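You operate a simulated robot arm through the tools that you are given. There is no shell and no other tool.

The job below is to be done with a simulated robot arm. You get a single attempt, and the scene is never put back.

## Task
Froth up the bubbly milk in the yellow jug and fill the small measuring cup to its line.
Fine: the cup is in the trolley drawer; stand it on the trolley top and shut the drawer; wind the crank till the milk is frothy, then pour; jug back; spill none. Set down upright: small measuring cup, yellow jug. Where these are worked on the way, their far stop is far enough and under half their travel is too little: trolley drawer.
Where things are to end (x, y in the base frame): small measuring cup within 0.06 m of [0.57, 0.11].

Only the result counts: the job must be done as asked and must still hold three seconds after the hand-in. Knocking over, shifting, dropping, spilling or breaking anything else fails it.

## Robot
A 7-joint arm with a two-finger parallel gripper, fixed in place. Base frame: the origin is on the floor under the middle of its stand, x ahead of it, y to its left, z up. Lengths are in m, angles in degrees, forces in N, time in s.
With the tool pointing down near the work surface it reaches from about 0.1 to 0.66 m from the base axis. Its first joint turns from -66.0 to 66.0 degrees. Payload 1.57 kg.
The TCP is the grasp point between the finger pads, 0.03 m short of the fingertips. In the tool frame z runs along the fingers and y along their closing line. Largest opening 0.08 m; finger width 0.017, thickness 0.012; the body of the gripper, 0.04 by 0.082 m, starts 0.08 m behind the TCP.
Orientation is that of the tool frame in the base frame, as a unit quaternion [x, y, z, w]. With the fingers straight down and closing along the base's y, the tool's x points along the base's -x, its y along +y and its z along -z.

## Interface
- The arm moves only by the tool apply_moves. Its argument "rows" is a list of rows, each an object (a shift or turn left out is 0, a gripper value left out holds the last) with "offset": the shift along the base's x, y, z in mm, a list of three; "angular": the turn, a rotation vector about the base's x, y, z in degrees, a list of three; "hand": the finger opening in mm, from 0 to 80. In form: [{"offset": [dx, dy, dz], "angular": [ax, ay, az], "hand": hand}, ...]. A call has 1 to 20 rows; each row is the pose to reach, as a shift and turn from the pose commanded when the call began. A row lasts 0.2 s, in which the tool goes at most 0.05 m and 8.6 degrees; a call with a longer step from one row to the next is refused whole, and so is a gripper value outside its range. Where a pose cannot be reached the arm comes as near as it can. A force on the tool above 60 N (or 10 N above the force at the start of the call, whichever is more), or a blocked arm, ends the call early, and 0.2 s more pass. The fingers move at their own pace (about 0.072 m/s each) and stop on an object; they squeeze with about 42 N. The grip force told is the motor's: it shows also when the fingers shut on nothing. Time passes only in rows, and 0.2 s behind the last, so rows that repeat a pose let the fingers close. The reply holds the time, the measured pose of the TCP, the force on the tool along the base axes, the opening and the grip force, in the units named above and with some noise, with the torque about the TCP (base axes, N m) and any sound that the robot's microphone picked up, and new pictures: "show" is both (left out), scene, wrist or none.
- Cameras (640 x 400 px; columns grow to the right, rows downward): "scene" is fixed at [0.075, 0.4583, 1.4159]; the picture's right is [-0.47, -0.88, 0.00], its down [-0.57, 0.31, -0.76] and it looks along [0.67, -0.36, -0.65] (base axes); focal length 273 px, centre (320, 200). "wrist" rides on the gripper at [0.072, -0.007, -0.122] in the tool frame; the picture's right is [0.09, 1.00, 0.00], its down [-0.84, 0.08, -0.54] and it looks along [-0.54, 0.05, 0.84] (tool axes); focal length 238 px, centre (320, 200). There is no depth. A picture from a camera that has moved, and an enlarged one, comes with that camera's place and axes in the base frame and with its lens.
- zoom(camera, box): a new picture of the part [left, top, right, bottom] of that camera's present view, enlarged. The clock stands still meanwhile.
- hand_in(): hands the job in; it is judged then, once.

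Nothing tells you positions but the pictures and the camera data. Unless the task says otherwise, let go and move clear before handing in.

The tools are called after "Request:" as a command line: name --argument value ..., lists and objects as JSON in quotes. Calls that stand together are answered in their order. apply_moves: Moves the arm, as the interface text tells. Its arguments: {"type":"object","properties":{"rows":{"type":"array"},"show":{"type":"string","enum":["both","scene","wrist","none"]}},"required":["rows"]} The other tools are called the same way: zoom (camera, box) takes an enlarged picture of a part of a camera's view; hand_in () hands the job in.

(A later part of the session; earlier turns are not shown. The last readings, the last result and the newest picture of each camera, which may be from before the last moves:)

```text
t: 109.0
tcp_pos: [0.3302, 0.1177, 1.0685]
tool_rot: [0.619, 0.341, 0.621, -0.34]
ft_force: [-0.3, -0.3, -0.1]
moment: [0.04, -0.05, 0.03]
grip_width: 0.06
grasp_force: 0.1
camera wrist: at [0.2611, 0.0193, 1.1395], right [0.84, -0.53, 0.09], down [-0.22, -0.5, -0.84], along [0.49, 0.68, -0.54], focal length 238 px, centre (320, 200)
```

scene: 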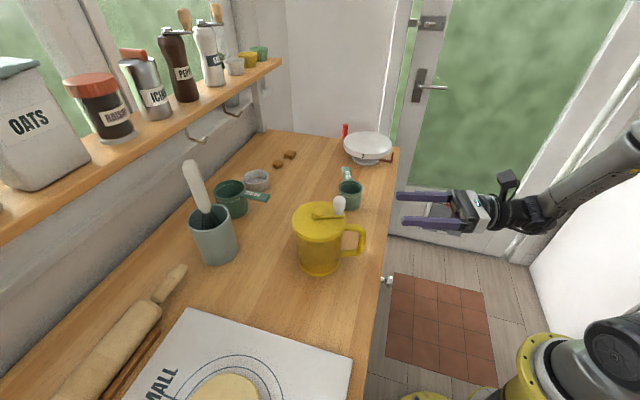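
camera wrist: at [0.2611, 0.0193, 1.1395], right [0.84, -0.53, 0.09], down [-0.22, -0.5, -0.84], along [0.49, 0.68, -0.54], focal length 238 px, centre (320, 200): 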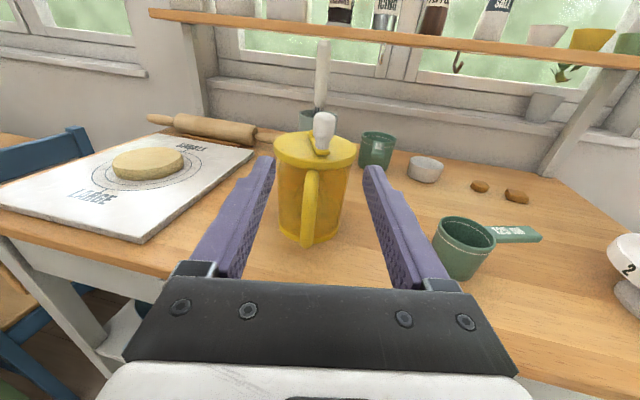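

Everything is reachable so far and the view shows the handle dead ahead. Descending the rest of the way to handle height.

Request:
apply_moves --rows '[{"offset": [0, 0, -40]}, {"offset": [0, 0, -75]}, {"offset": [0, 0, -103.5]}, {"offset": [0, 0, -103.5]}]'

Request:
zoom --camera "wrist" --box '[200, 80, 440, 280]'

Request:
zoom --camera "scene" --box '[290, 180, 470, 290]'

```text
t: 110.0
tcp_pos: [0.3295, 0.12, 0.9661]
tool_rot: [0.619, 0.341, 0.62, -0.341]
ft_force: [0.6, 0.5, -1.6]
moment: [-0.02, -0.01, 0.01]
grip_width: 0.0598
grasp_force: 0.0
camera wrist: at [0.2597, 0.0204, 1.0366], right [0.84, -0.53, 0.09], down [-0.22, -0.5, -0.84], along [0.49, 0.68, -0.54], focal length 238 px, centre (320, 200)
```

scene: 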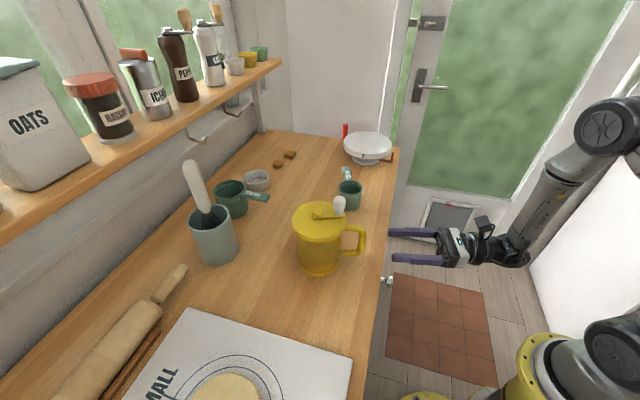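
wrist: 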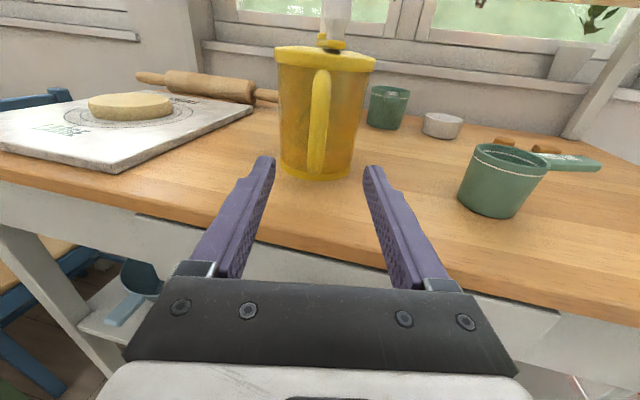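

```text
2.00 times, centred on (320, 180) of wrist
camera zoom: at [0.2597, 0.0204, 1.0366], right [0.84, -0.53, 0.09], down [-0.22, -0.5, -0.84], along [0.49, 0.68, -0.54], focal length 477 px, centre (320, 240)
```

zoom: 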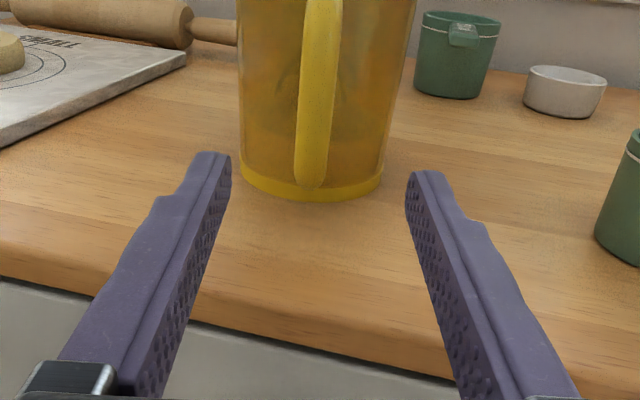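

```text
3.56 times, centred on (380, 235) of scene
camera zoom: at [0.075, 0.4583, 1.4159], right [-0.47, -0.88, 0.0], down [-0.57, 0.31, -0.76], along [0.67, -0.36, -0.65], focal length 970 px, centre (107, 76)
```

zoom: 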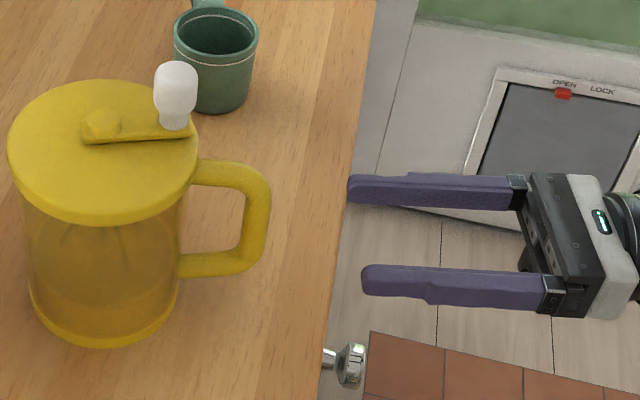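

Well aligned: the handle bar lies straight ahead between the fingers, about 9 cm away. Moving forward to straddle it.

Request:
apply_moves --rows '[{"offset": [13, 20.5, 0]}, {"offset": [26, 41, 0]}, {"offset": [38, 60, 0]}, {"offset": [47, 74, 0]}, {"offset": [47, 74, 0]}]'

Request:
zoom --camera "wrist" --box '[200, 40, 440, 240]'

Request:
zoom --camera "scene" --box '[290, 180, 410, 280]'

```text
t: 111.2
tcp_pos: [0.3747, 0.195, 0.9661]
tool_rot: [0.619, 0.341, 0.619, -0.341]
ft_force: [-0.1, 0.2, 0.4]
moment: [0.03, 0.0, -0.02]
grip_width: 0.0597
grasp_force: 0.0
camera wrist: at [0.3065, 0.0963, 1.0378], right [0.84, -0.53, 0.09], down [-0.22, -0.5, -0.84], along [0.49, 0.68, -0.54], focal length 238 px, centre (320, 200)
```

scene: 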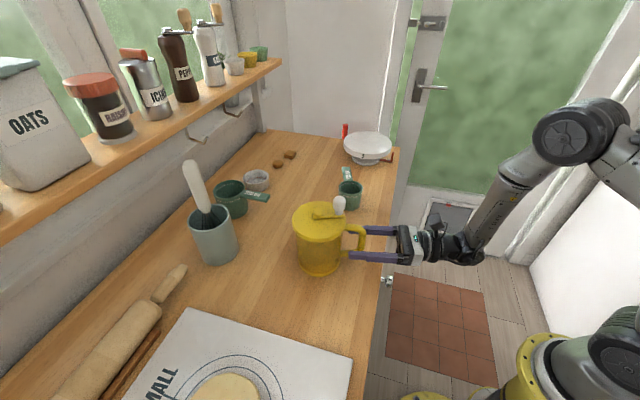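
wrist: 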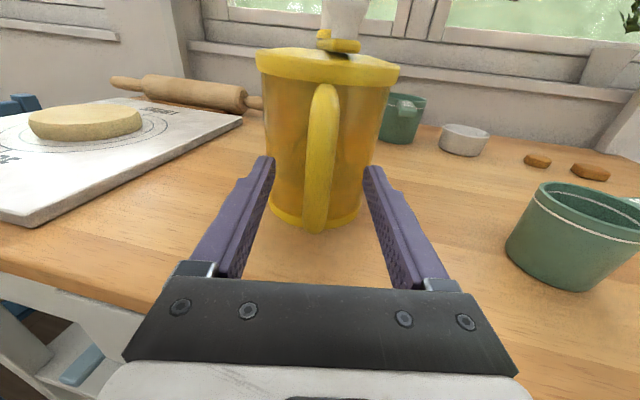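

```text
2.00 times, centred on (320, 140) of wrist
camera zoom: at [0.3065, 0.0963, 1.0378], right [0.84, -0.53, 0.09], down [-0.22, -0.5, -0.84], along [0.49, 0.68, -0.54], focal length 477 px, centre (320, 320)
```

zoom: 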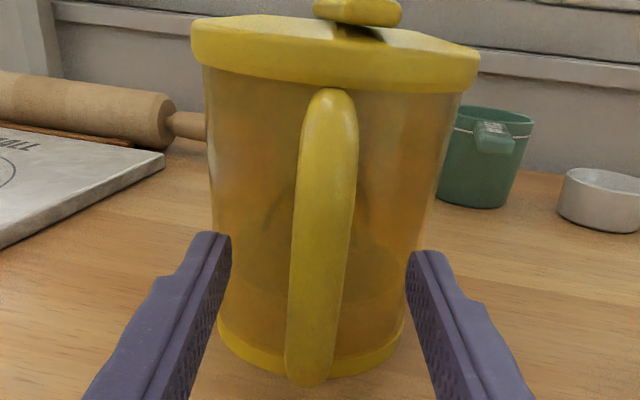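

```text
4.00 times, centred on (350, 230) of scene
camera zoom: at [0.075, 0.4583, 1.4159], right [-0.47, -0.88, 0.0], down [-0.57, 0.31, -0.76], along [0.67, -0.36, -0.65], focal length 1092 px, centre (200, 80)
```

zoom: 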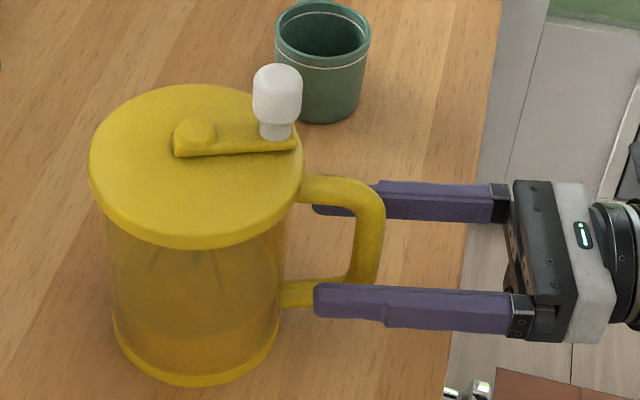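

The fingers straddle the handle well. To hold the jug's weight better I'll raise up to the handle's top corner (z≈1.00), so the pads clamp along the horizontal top bar as well, then check before closing.

Request:
apply_moves --rows '[{"offset": [0, 0, 15]}, {"offset": [0, 0, 34]}, {"offset": [2.2, 3.5, 34.5]}, {"offset": [2.2, 3.5, 34.5]}]'

Request:
zoom --camera "wrist" --box '[200, 40, 440, 240]'

Request:
zoom --camera "scene" --box '[300, 190, 400, 270]'

```text
t: 112.2
tcp_pos: [0.3773, 0.199, 1.0009]
tool_rot: [0.619, 0.341, 0.62, -0.341]
ft_force: [0.3, -0.1, -0.7]
moment: [-0.04, 0.03, 0.0]
grip_width: 0.06
grasp_force: 0.0
camera wrist: at [0.3084, 0.0994, 1.0723], right [0.84, -0.53, 0.09], down [-0.22, -0.5, -0.84], along [0.49, 0.68, -0.54], focal length 238 px, centre (320, 200)
```

scene: 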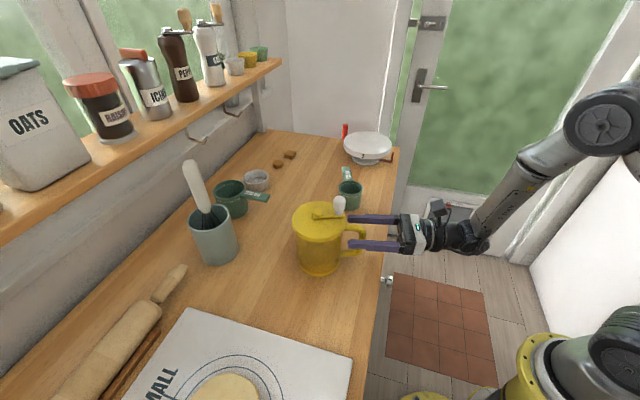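
wrist: 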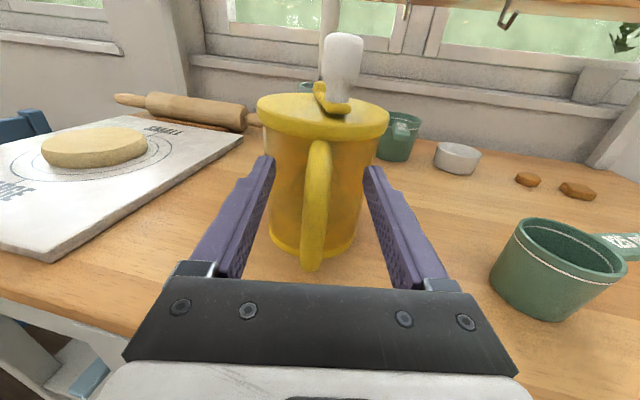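

```text
2.00 times, centred on (320, 140) of wrist
camera zoom: at [0.3084, 0.0994, 1.0723], right [0.84, -0.53, 0.09], down [-0.22, -0.5, -0.84], along [0.49, 0.68, -0.54], focal length 477 px, centre (320, 320)
```

zoom: 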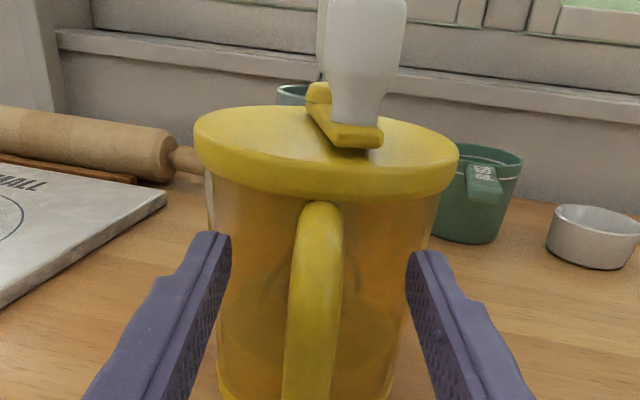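

```text
5.00 times, centred on (350, 230) of scene
camera zoom: at [0.075, 0.4583, 1.4159], right [-0.47, -0.88, 0.0], down [-0.57, 0.31, -0.76], along [0.67, -0.36, -0.65], focal length 1364 px, centre (170, 50)
```

zoom: 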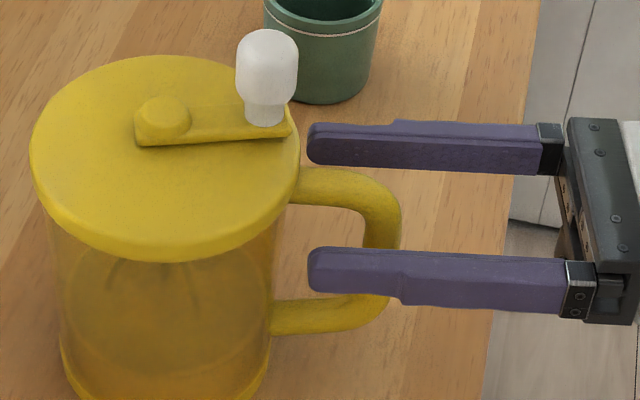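

The top bar's centre is about 1 cm above my TCP axis, so I'll raise 6 mm and then close on the handle.

Request:
apply_moves --rows '[{"offset": [0, 0, 6]}, {"offset": [0, 0, 6]}, {"offset": [0, 0, 6], "hand": 30}, {"offset": [0, 0, 6], "hand": 10}, {"offset": [0, 0, 6], "hand": 5}, {"offset": [0, 0, 6], "hand": 5}, {"offset": [0, 0, 6], "hand": 5}]'

Request:
zoom --camera "wrist" --box '[200, 40, 440, 240]'

Request:
zoom --camera "scene" --box '[300, 190, 400, 270]'

```text
t: 113.8
tcp_pos: [0.3779, 0.1983, 1.0064]
tool_rot: [0.618, 0.342, 0.62, -0.341]
ft_force: [1.8, -1.1, 1.3]
moment: [0.03, -0.03, -0.16]
grip_width: 0.0154
grasp_force: 31.1
camera wrist: at [0.3086, 0.099, 1.078], right [0.84, -0.53, 0.09], down [-0.22, -0.5, -0.84], along [0.49, 0.68, -0.54], focal length 238 px, centre (320, 200)
```

scene: 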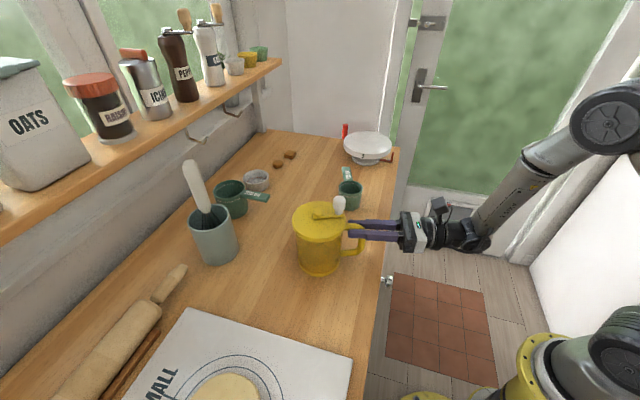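
wrist: 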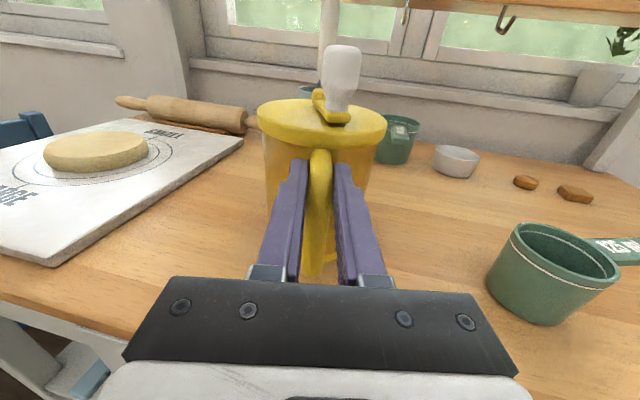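

```text
2.00 times, centred on (320, 140) of wrist
camera zoom: at [0.3086, 0.099, 1.078], right [0.84, -0.53, 0.09], down [-0.22, -0.5, -0.84], along [0.49, 0.68, -0.54], focal length 477 px, centre (320, 320)
```

zoom: 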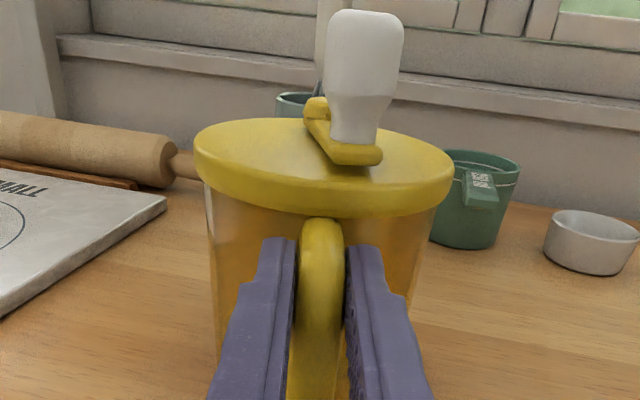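

```text
5.00 times, centred on (350, 230) of scene
camera zoom: at [0.075, 0.4582, 1.4159], right [-0.47, -0.88, 0.0], down [-0.57, 0.31, -0.76], along [0.67, -0.36, -0.65], focal length 1364 px, centre (170, 50)
```

zoom: 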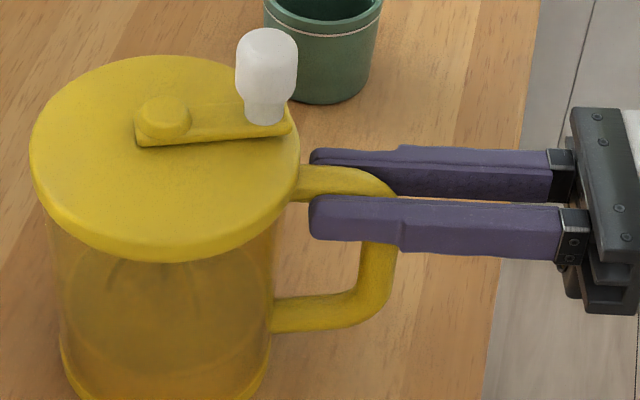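

The handle is firmly clamped (15.4 mm). I'll lift gently 20 mm and check for any droop.

Request:
apply_moves --rows '[{"offset": [0, 0, 3]}, {"offset": [0, 0, 7]}, {"offset": [0, 0, 12]}, {"offset": [0, 0, 20]}, {"offset": [0, 0, 20]}]'

Request:
zoom --camera "scene" --box '[280, 180, 400, 280]'

```text
t: 115.0
tcp_pos: [0.3763, 0.1994, 1.0269]
tool_rot: [0.619, 0.342, 0.619, -0.342]
ft_force: [-0.1, -0.6, -4.3]
moment: [-0.32, 0.2, -0.01]
grip_width: 0.0156
grasp_force: 31.7
camera wrist: at [0.3081, 0.099, 1.0984], right [0.84, -0.53, 0.09], down [-0.22, -0.5, -0.84], along [0.49, 0.68, -0.54], focal length 238 px, centre (320, 200)
```

scene: 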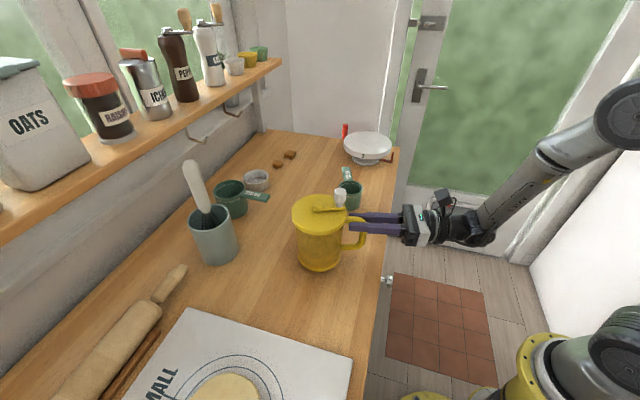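
wrist: 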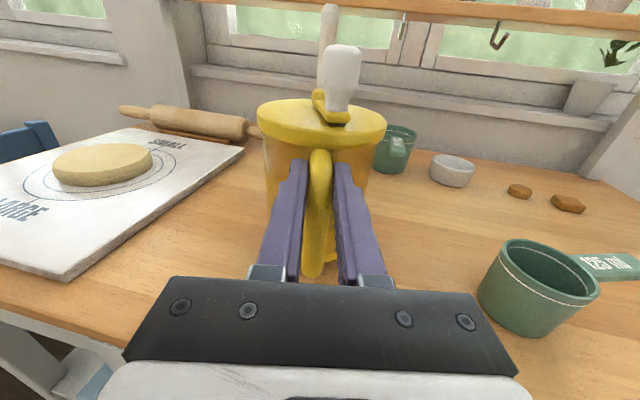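

```text
4.00 times, centred on (340, 230) of scene
camera zoom: at [0.075, 0.4583, 1.4159], right [-0.47, -0.88, 0.0], down [-0.57, 0.31, -0.76], along [0.67, -0.36, -0.65], focal length 1092 px, centre (240, 80)
```

zoom: 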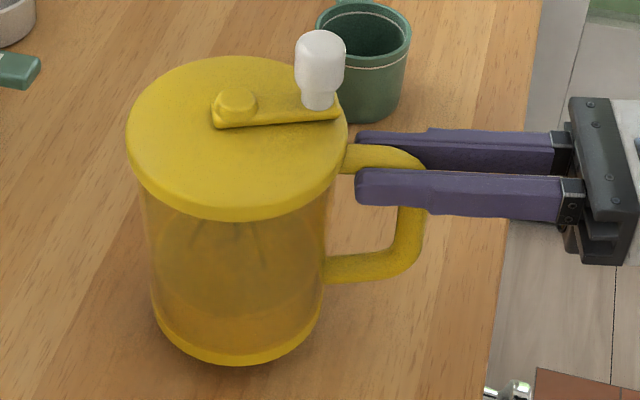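

The jug hangs level in the grip and weighs about 4.3 N. I'll lift it smoothly to clear everything and carry it level to a spot just short of the cup, keeping the tool direction at 57.5°.

Request:
apply_moves --rows '[{"offset": [0, 0, 10]}, {"offset": [0, 0, 28]}, {"offset": [0, 0, 48]}, {"offset": [0, 0, 68]}, {"offset": [0, 0, 88]}, {"offset": [0, 0, 100]}, {"offset": [4, -8, 105]}, {"offset": [12, -25, 105]}, {"offset": [20, -43, 105]}, {"offset": [29, -61, 105]}, {"offset": [37, -79, 105]}, {"offset": [46, -97, 105]}, {"offset": [54, -115, 105]}, {"offset": [63, -133, 105]}, {"offset": [71, -151, 105]}, {"offset": [80, -169, 105]}, {"offset": [88, -187, 105]}, {"offset": [96, -203, 105]}, {"offset": [100, -212, 105]}, {"offset": [100, -212, 105]}]'

Request:
zoom --camera "scene" --box '[290, 120, 450, 240]'

```text
t: 119.2
tcp_pos: [0.478, -0.0128, 1.1317]
tool_rot: [0.619, 0.341, 0.619, -0.341]
ft_force: [-0.1, 0.3, -4.2]
moment: [-0.34, 0.22, -0.01]
grip_width: 0.0159
grasp_force: 31.7
camera wrist: at [0.4087, -0.1125, 1.2023], right [0.84, -0.53, 0.09], down [-0.22, -0.5, -0.84], along [0.49, 0.68, -0.54], focal length 238 px, centre (320, 200)
```

scene: 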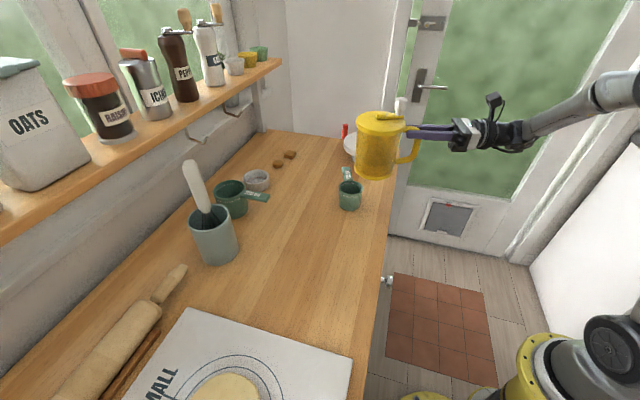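
wrist: 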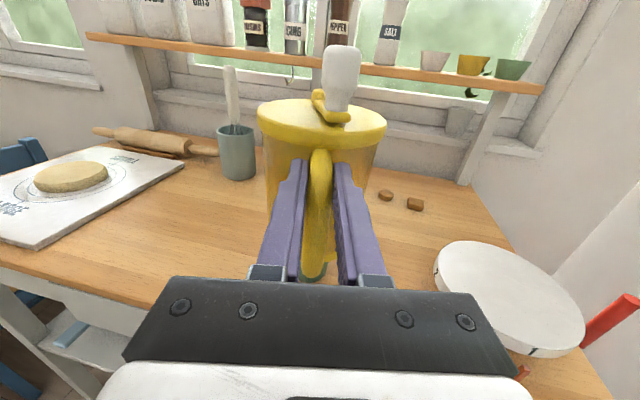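

```text
3.33 times, centred on (370, 180) of scene
camera zoom: at [0.0751, 0.4583, 1.4159], right [-0.47, -0.88, 0.0], down [-0.57, 0.31, -0.76], along [0.67, -0.36, -0.65], focal length 910 px, centre (153, 267)
```

zoom: 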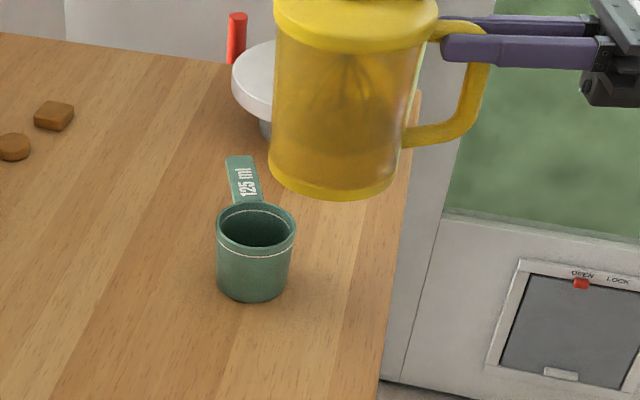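

The jug is upright and level just behind and above the cup, with a clear scene view of both. Let me zoom to see the liquid level in the jug before tilting.

Request:
zoom --camera "scene" --box '[335, 95, 425, 185]'

Request:
zoom --camera "scene" --box '[325, 165, 375, 215]'

```text
4.44 times, centred on (380, 140) of scene
camera zoom: at [0.0751, 0.4583, 1.4159], right [-0.47, -0.88, 0.0], down [-0.57, 0.31, -0.76], along [0.67, -0.36, -0.65], focal length 1213 px, centre (53, 467)
```

zoom: 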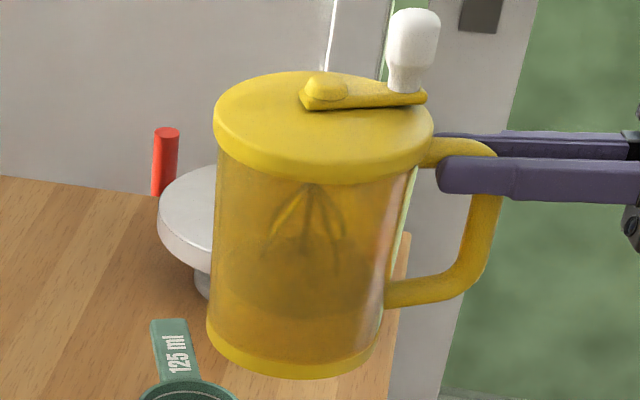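

```text
8.00 times, centred on (350, 190) of scene
camera zoom: at [0.0751, 0.4583, 1.4159], right [-0.47, -0.88, 0.0], down [-0.57, 0.31, -0.76], along [0.67, -0.36, -0.65], focal length 2183 px, centre (80, 280)
```

zoom: 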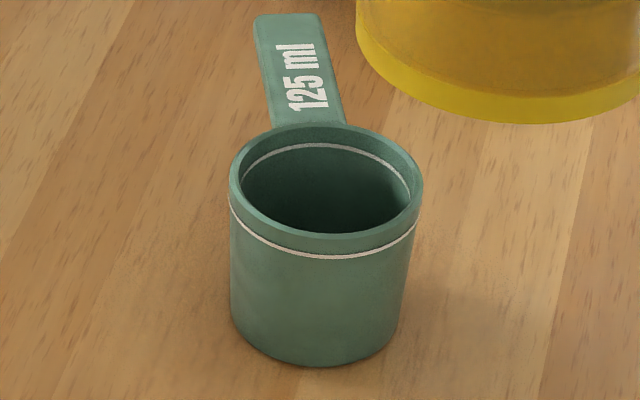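

The jug holds roughly 3 cm of frothy milk and my estimate puts its lip right above the cup. I'll start tilting forward about the lip in small steps, staying below the pouring angle, and confirm the arm follows.

Request:
apply_moves --rows '[{"offset": [-0.3, -0.4, 2.9], "angular": [-4.22, 2.67, 0]}, {"offset": [0, 0, 5.9], "angular": [-8.45, 5.34, 0]}, {"offset": [0.9, 1.3, 8.7], "angular": [-12.7, 8.0, 0]}, {"offset": [2.3, 3.6, 11.3], "angular": [-16.9, 10.7, 0]}, {"offset": [4.2, 6.7, 13.7], "angular": [-21.1, 13.35, 0]}, {"offset": [4.2, 6.7, 13.7], "angular": [-21.1, 13.35, 0]}]'

Request:
zoom --camera "scene" --box '[310, 90, 450, 220]'

```text
t: 120.6
tcp_pos: [0.4827, -0.0059, 1.1446]
tool_rot: [0.738, 0.407, 0.471, -0.259]
ft_force: [-0.6, -0.2, -5.0]
moment: [-0.23, 0.18, -0.03]
grip_width: 0.0159
grasp_force: 31.1
camera wrist: at [0.4354, -0.0701, 1.2612], right [0.86, -0.5, 0.08], down [-0.39, -0.76, -0.53], along [0.33, 0.42, -0.84], focal length 238 px, centre (320, 200)
```

scene: 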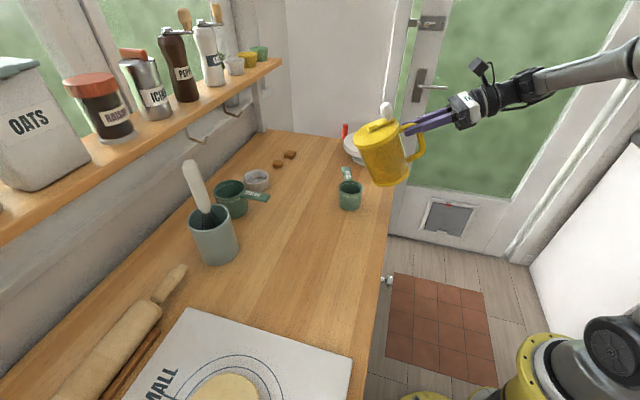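
wrist: 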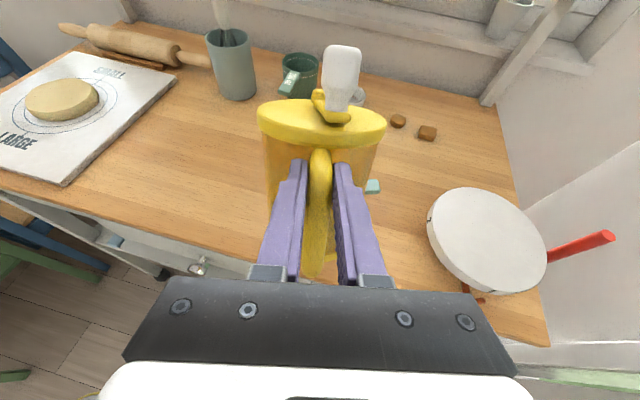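

```text
3.08 times, centred on (380, 155) of scene
camera zoom: at [0.0751, 0.4583, 1.4159], right [-0.47, -0.88, 0.0], down [-0.57, 0.31, -0.76], along [0.67, -0.36, -0.65], focal length 840 px, centre (135, 338)
```

zoom: 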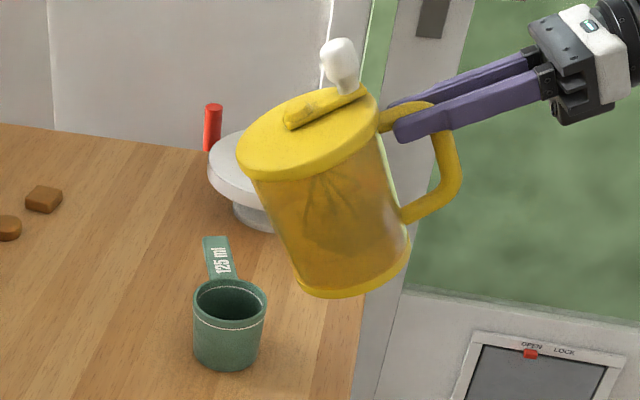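

The tilt follows exactly and the lip remains over the cup. Continuing to 45°.

Request:
apply_moves --rows '[{"offset": [2.6, 3.9, 2.1], "angular": [-4.22, 2.67, 0]}, {"offset": [5.6, 8.6, 3.6], "angular": [-8.45, 5.34, 0]}, {"offset": [9.1, 14.2, 4.6], "angular": [-12.7, 8.0, 0]}, {"offset": [13.1, 20.4, 5.1], "angular": [-16.9, 10.7, 0]}, {"offset": [13.1, 20.4, 5.1], "angular": [-16.9, 10.7, 0]}]'

Request:
zoom --camera "scene" --box '[310, 90, 450, 220]'

```text
t: 121.8
tcp_pos: [0.4947, 0.0151, 1.1501]
tool_rot: [0.809, 0.445, 0.336, -0.184]
ft_force: [0.5, -0.9, -5.2]
moment: [-0.18, 0.11, 0.0]
grip_width: 0.0155
grasp_force: 31.5
camera wrist: at [0.4726, -0.0117, 1.2864], right [0.88, -0.48, 0.06], down [-0.46, -0.87, -0.21], along [0.16, 0.15, -0.98], focal length 238 px, centre (320, 200)
```

scene: 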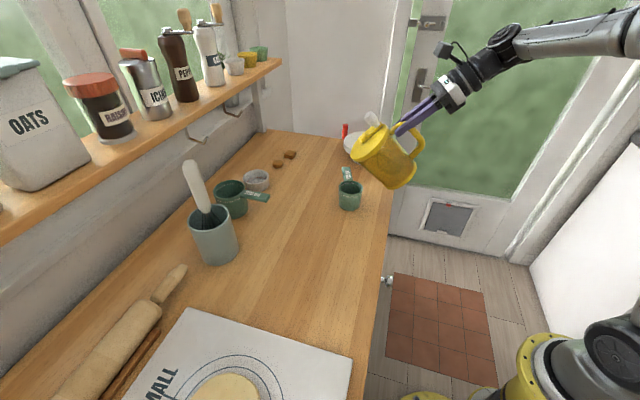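
wrist: 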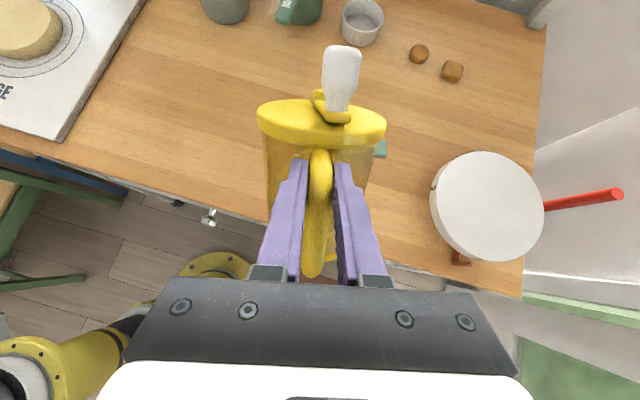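

```text
3.08 times, centred on (380, 155) of scene
camera zoom: at [0.0751, 0.4583, 1.4159], right [-0.47, -0.88, 0.0], down [-0.57, 0.31, -0.76], along [0.67, -0.36, -0.65], focal length 840 px, centre (135, 338)
```

zoom: 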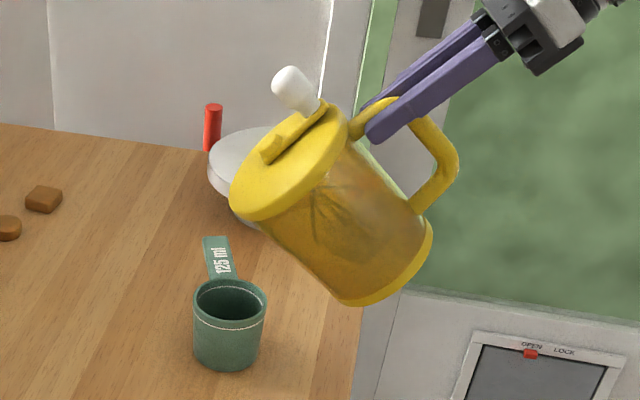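

At 45° still no pour; the lip is right over the cup's centre. I'll go on to 55° while lowering the lip nearer the cup.

Request:
apply_moves --rows '[{"offset": [2.2, 3.5, -5.5], "angular": [-2.11, 1.33, 0]}, {"offset": [4.5, 7.0, -11], "angular": [-4.22, 2.67, 0]}, {"offset": [6.8, 10.7, -17], "angular": [-6.34, 4.0, 0]}, {"offset": [9.2, 14.5, -22.8], "angular": [-8.45, 5.34, 0]}, {"offset": [9.2, 14.5, -22.8], "angular": [-8.45, 5.34, 0]}]'

Request:
zoom --camera "scene" --box '[310, 100, 430, 220]'

```text
t: 123.0
tcp_pos: [0.5038, 0.0282, 1.1271]
tool_rot: [0.835, 0.46, 0.264, -0.145]
ft_force: [-0.2, 0.5, -4.3]
moment: [-0.11, 0.07, 0.01]
grip_width: 0.0156
grasp_force: 31.7
camera wrist: at [0.4948, 0.0224, 1.2675], right [0.88, -0.47, 0.05], down [-0.47, -0.88, -0.04], along [0.06, 0.01, -1.0], focal length 238 px, centre (320, 200)
```

scene: 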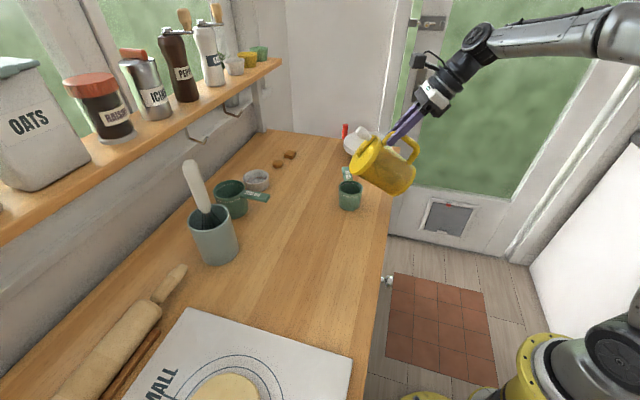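
wrist: 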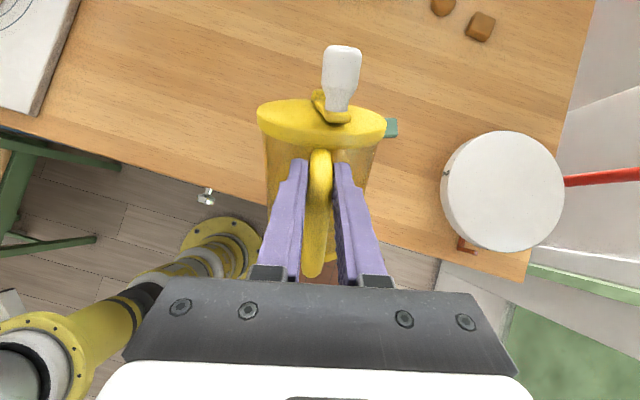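

```text
3.33 times, centred on (370, 160) of scene
camera zoom: at [0.0751, 0.4583, 1.4159], right [-0.47, -0.88, 0.0], down [-0.57, 0.31, -0.76], along [0.67, -0.36, -0.65], focal length 910 px, centre (153, 333)
```

zoom: 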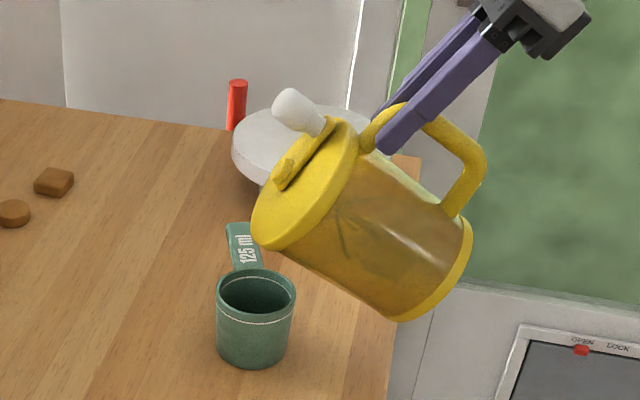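

Still no flow at 55°. Going on to 60°, with the lip about 4 cm above the cup rim.

Request:
apply_moves --rows '[{"offset": [2.6, 4.0, -6.2], "angular": [-2.11, 1.33, 0]}, {"offset": [5.2, 8.2, -12.6], "angular": [-4.22, 2.67, 0]}, {"offset": [5.2, 8.2, -12.6], "angular": [-4.22, 2.67, 0]}]' --show "scene"

Request:
zoom --camera "scene" --box '[310, 120, 410, 220]'

```text
t: 123.8
tcp_pos: [0.5094, 0.0356, 1.1142]
tool_rot: [0.846, 0.466, 0.228, -0.126]
ft_force: [-0.4, -0.1, -4.7]
moment: [-0.02, 0.06, 0.01]
grip_width: 0.0155
grasp_force: 31.5
```

scene: 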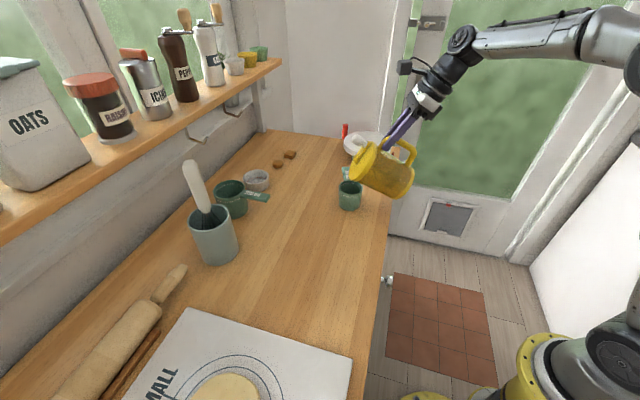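

```text
4.00 times, centred on (360, 170) of scene
camera zoom: at [0.0751, 0.4583, 1.4159], right [-0.47, -0.88, 0.0], down [-0.57, 0.31, -0.76], along [0.67, -0.36, -0.65], focal length 1092 px, centre (160, 320)
```

zoom: 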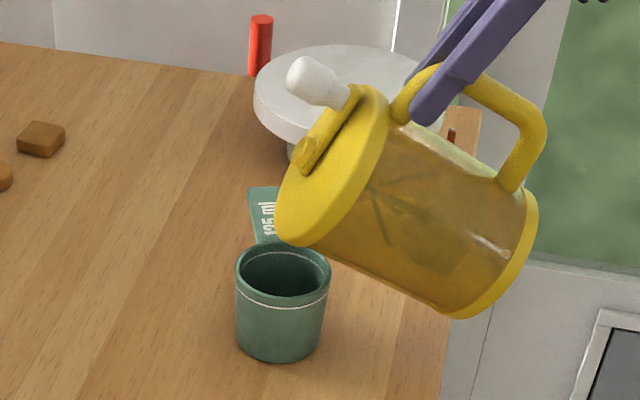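

No stream yet at 60°. Going to 65°.

Request:
apply_moves --rows '[{"offset": [2.7, 4.3, -1.6], "angular": [-2.11, 1.33, 0]}, {"offset": [5.5, 8.7, -3.5], "angular": [-4.22, 2.67, 0]}, {"offset": [5.5, 8.7, -3.5], "angular": [-4.22, 2.67, 0]}]' --show "scene"

Request:
zoom --camera "scene" --box '[310, 120, 410, 220]'

```text
t: 124.6
tcp_pos: [0.5145, 0.0441, 1.1112]
tool_rot: [0.855, 0.471, 0.189, -0.104]
ft_force: [-0.6, 0.0, -4.3]
moment: [-0.02, 0.02, 0.01]
grip_width: 0.0157
grasp_force: 31.5
```

scene: 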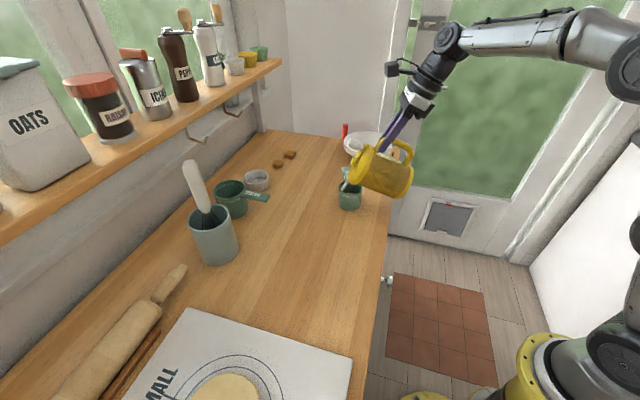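

```text
4.00 times, centred on (360, 170) of scene
camera zoom: at [0.0751, 0.4583, 1.4159], right [-0.47, -0.88, 0.0], down [-0.57, 0.31, -0.76], along [0.67, -0.36, -0.65], focal length 1092 px, centre (160, 320)
```

zoom: 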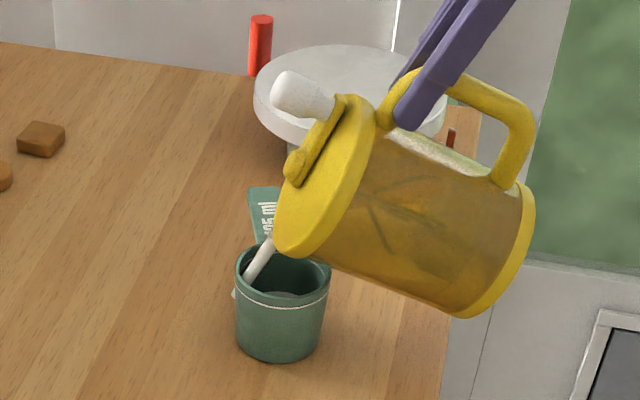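

A white stream has started. I need to see exactly where it lands, so I'm zooming in right away.

Request:
zoom --camera "scene" --box '[330, 170, 370, 215]'

Request:
zoom --camera "wrist" --box '[220, 0, 440, 200]'

```text
8.89 times, centred on (350, 192) of scene
camera zoom: at [0.0751, 0.4583, 1.4159], right [-0.47, -0.88, 0.0], down [-0.57, 0.31, -0.76], along [0.67, -0.36, -0.65], focal length 2426 px, centre (53, 267)
```

zoom: 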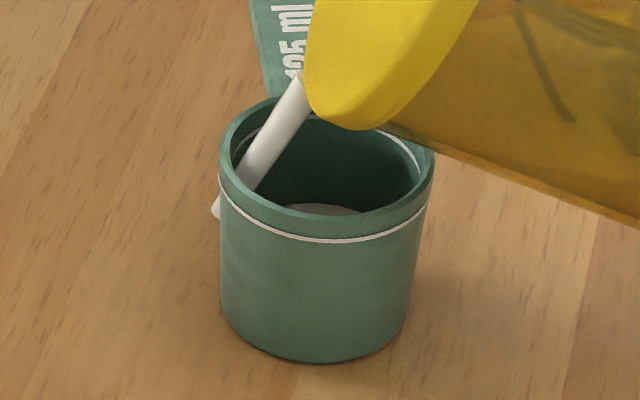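

```text
2.00 times, centred on (330, 100) of wrist
camera zoom: at [0.5193, 0.0594, 1.2513], right [0.89, -0.46, 0.04], down [-0.46, -0.88, 0.14], along [-0.03, -0.14, -0.99], focal length 477 px, centre (300, 400)
```

zoom: 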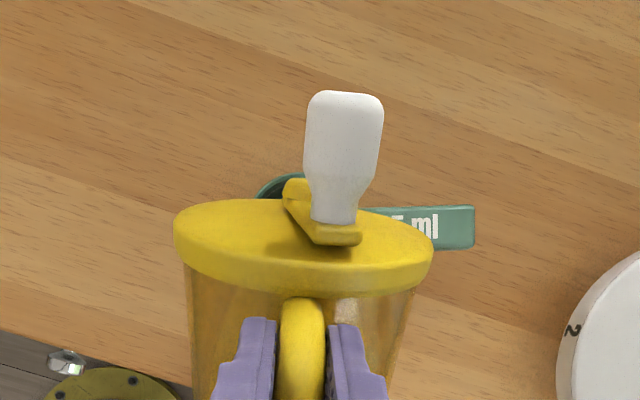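

The stream leaves the lid's edge with a forward slant and is reaching the far wall of the cup. I'm immediately shifting the jug back by 18 mm so it falls into the middle.

Request:
apply_moves --rows '[{"offset": [-9.6, -15.2, 0]}]' --show "scene"

Request:
zoom --camera "scene" --box '[330, 170, 370, 215]'

```text
t: 125.0
tcp_pos: [0.5071, 0.0282, 1.112]
tool_rot: [0.855, 0.471, 0.191, -0.105]
ft_force: [-0.6, 0.1, -5.3]
moment: [-0.06, -0.03, -0.03]
grip_width: 0.0158
grasp_force: 31.3
```

scene: 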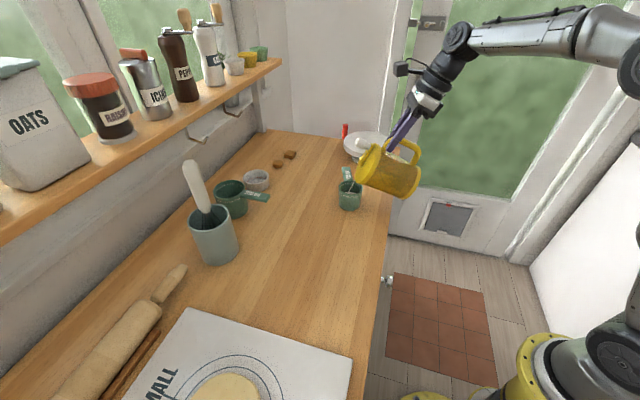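

```text
8.89 times, centred on (350, 192) of scene
camera zoom: at [0.0751, 0.4583, 1.4159], right [-0.47, -0.88, 0.0], down [-0.57, 0.31, -0.76], along [0.67, -0.36, -0.65], focal length 2426 px, centre (53, 267)
```

zoom: 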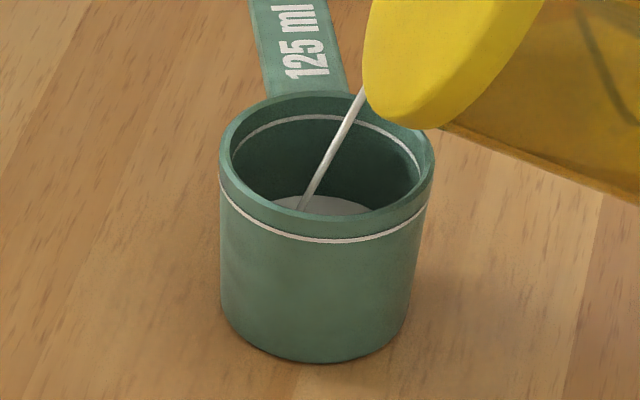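

The stream now falls in the middle of the cup and the worktop shows no spill. The cup is about a third full; I'll increase the tilt slowly about the lip.

Request:
apply_moves --rows '[{"offset": [1.1, 1.8, 1.4], "angular": [-0.845, 0.534, 0]}, {"offset": [2.2, 3.5, 2.7], "angular": [-1.69, 1.07, 0]}]' --show "scene"

Request:
zoom --camera "scene" --box '[330, 170, 370, 215]'

```text
t: 125.6
tcp_pos: [0.5067, 0.0337, 1.114]
tool_rot: [0.859, 0.472, 0.175, -0.096]
ft_force: [-0.1, -0.4, -4.0]
moment: [-0.02, 0.03, 0.04]
grip_width: 0.0157
grasp_force: 31.3
```

scene: 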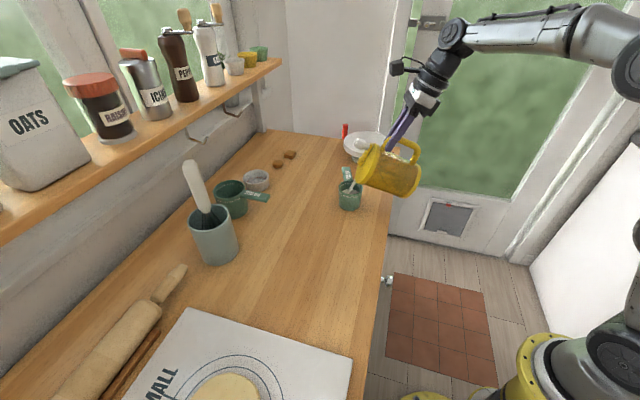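

```text
8.89 times, centred on (350, 192) of scene
camera zoom: at [0.0751, 0.4583, 1.4159], right [-0.47, -0.88, 0.0], down [-0.57, 0.31, -0.76], along [0.67, -0.36, -0.65], focal length 2426 px, centre (53, 267)
```

zoom: 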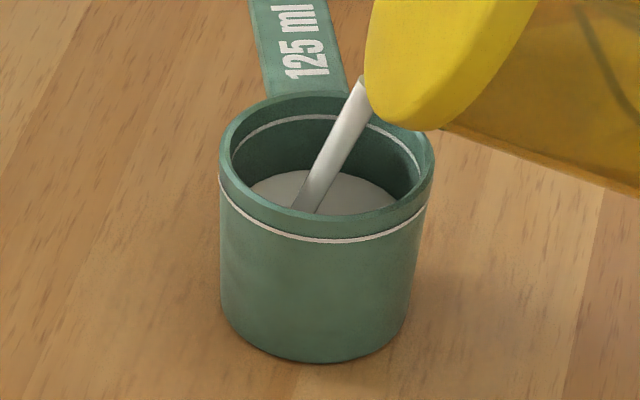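

Filling quickly: about half full now. I'll hold this tilt briefly and watch the level.

Request:
apply_moves --rows '[{"offset": [0, 0, 0]}]' --show "none"

Request:
zoom --camera "scene" --box '[330, 170, 370, 215]'

```text
t: 126.0
tcp_pos: [0.508, 0.0336, 1.1141]
tool_rot: [0.858, 0.473, 0.176, -0.096]
ft_force: [0.4, -0.3, -4.4]
moment: [-0.01, 0.01, 0.02]
grip_width: 0.0157
grasp_force: 31.2
```

```text
8.89 times, centred on (350, 192) of scene
camera zoom: at [0.0751, 0.4583, 1.4159], right [-0.47, -0.88, 0.0], down [-0.57, 0.31, -0.76], along [0.67, -0.36, -0.65], focal length 2426 px, centre (53, 267)
```

zoom: 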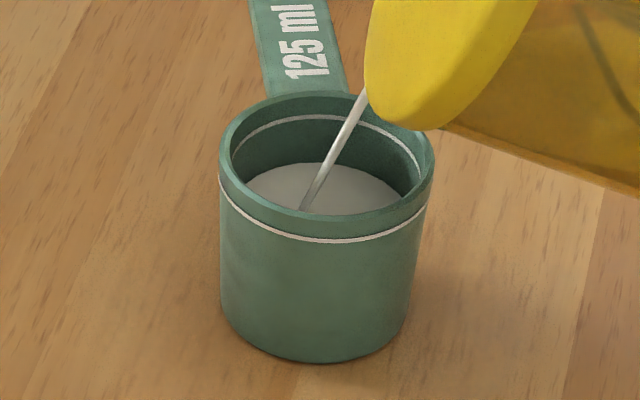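

The flow dies down once the tilt is held; the cup is about 60% full, at roughly 14% per degree. I'll proceed one degree at a time.

Request:
apply_moves --rows '[{"offset": [1.2, 1.9, 1.3], "angular": [-0.845, 0.534, 0]}, {"offset": [1.2, 1.9, 1.3], "angular": [-0.845, 0.534, 0]}, {"offset": [1.2, 1.9, 1.3], "angular": [-0.845, 0.534, 0]}]' --show "none"

Request:
zoom --camera "scene" --box '[330, 170, 370, 215]'

```text
t: 126.8
tcp_pos: [0.5088, 0.0342, 1.1146]
tool_rot: [0.86, 0.473, 0.168, -0.092]
ft_force: [0.2, 0.2, -3.0]
moment: [-0.05, -0.02, -0.01]
grip_width: 0.0156
grasp_force: 31.0
```

```text
8.89 times, centred on (350, 192) of scene
camera zoom: at [0.075, 0.4583, 1.4159], right [-0.47, -0.88, 0.0], down [-0.57, 0.31, -0.76], along [0.67, -0.36, -0.65], focal length 2426 px, centre (53, 267)
```

zoom: 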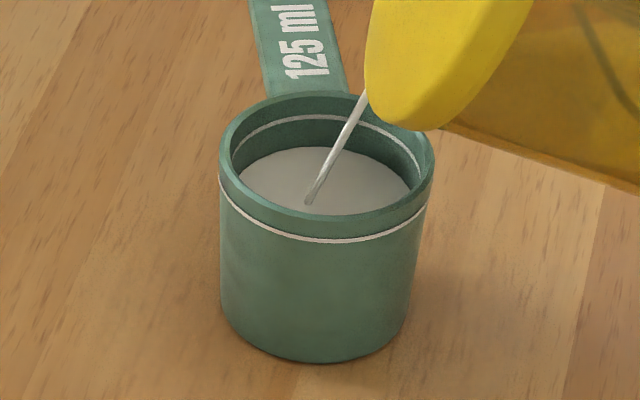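

About 75% now. One more degree.

Request:
apply_moves --rows '[{"offset": [1.2, 1.9, 1.3], "angular": [-0.845, 0.534, 0]}, {"offset": [1.2, 1.9, 1.3], "angular": [-0.845, 0.534, 0]}, {"offset": [1.2, 1.9, 1.3], "angular": [-0.845, 0.534, 0]}]' --show "none"

Request:
zoom --camera "scene" --box '[330, 170, 370, 215]'

```text
t: 127.6
tcp_pos: [0.5111, 0.0374, 1.1173]
tool_rot: [0.861, 0.474, 0.161, -0.087]
ft_force: [0.3, 0.3, -3.8]
moment: [-0.01, 0.07, -0.03]
grip_width: 0.0154
grasp_force: 31.5
```

```text
8.89 times, centred on (350, 192) of scene
camera zoom: at [0.075, 0.4583, 1.4159], right [-0.47, -0.88, 0.0], down [-0.57, 0.31, -0.76], along [0.67, -0.36, -0.65], focal length 2426 px, centre (53, 267)
```

zoom: 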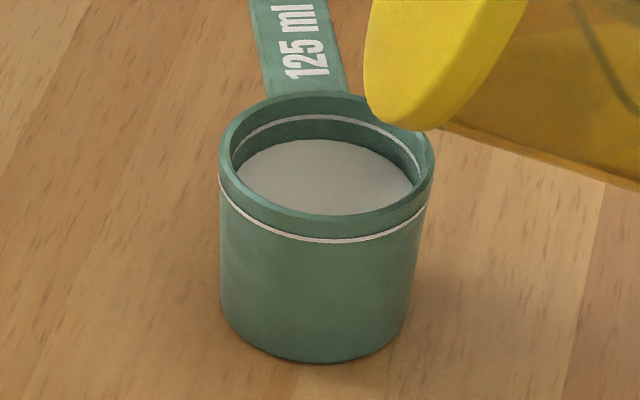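

About 80% and the flow has stopped at this tilt. Another degree.

Request:
apply_moves --rows '[{"offset": [1.2, 1.9, 1.2], "angular": [-0.845, 0.534, 0]}, {"offset": [1.2, 1.9, 1.2], "angular": [-0.845, 0.534, 0]}, {"offset": [1.2, 1.9, 1.2], "angular": [-0.845, 0.534, 0]}]' --show "none"

Request:
zoom --camera "scene" --box '[330, 170, 370, 215]'

```text
t: 128.4
tcp_pos: [0.5122, 0.0393, 1.1174]
tool_rot: [0.862, 0.475, 0.153, -0.083]
ft_force: [-0.6, -0.3, -3.6]
moment: [0.0, 0.01, 0.01]
grip_width: 0.0155
grasp_force: 31.1
```

```text
8.89 times, centred on (350, 192) of scene
camera zoom: at [0.075, 0.4583, 1.4159], right [-0.47, -0.88, 0.0], down [-0.57, 0.31, -0.76], along [0.67, -0.36, -0.65], focal length 2426 px, centre (53, 267)
```

zoom: 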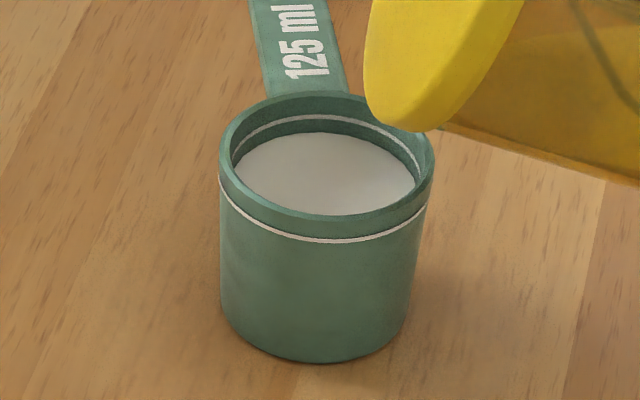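

Nearly there — roughly 6 mm below the line, rising about 3 mm per degree now. Another degree.

Request:
apply_moves --rows '[{"offset": [1.2, 1.9, 1.2], "angular": [-0.845, 0.534, 0]}, {"offset": [1.2, 1.9, 1.2], "angular": [-0.845, 0.534, 0]}, {"offset": [1.2, 1.9, 1.2], "angular": [-0.845, 0.534, 0]}]' --show "none"

Request:
zoom --camera "scene" --box '[335, 172, 365, 205]'

```text
t: 129.2
tcp_pos: [0.513, 0.0412, 1.1185]
tool_rot: [0.864, 0.476, 0.145, -0.08]
ft_force: [-0.3, 0.9, -2.9]
moment: [0.02, -0.02, 0.0]
grip_width: 0.0155
grasp_force: 31.0
```

```text
12.12 times, centred on (350, 188) of scene
camera zoom: at [0.075, 0.4583, 1.4159], right [-0.47, -0.88, 0.0], down [-0.57, 0.31, -0.76], along [0.67, -0.36, -0.65], focal length 3308 px, centre (-44, 339)
```

zoom: 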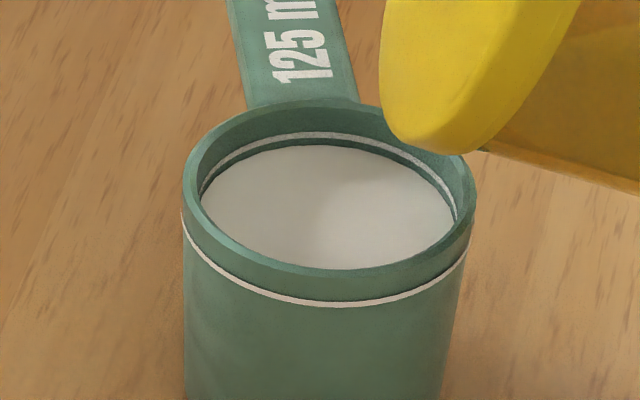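

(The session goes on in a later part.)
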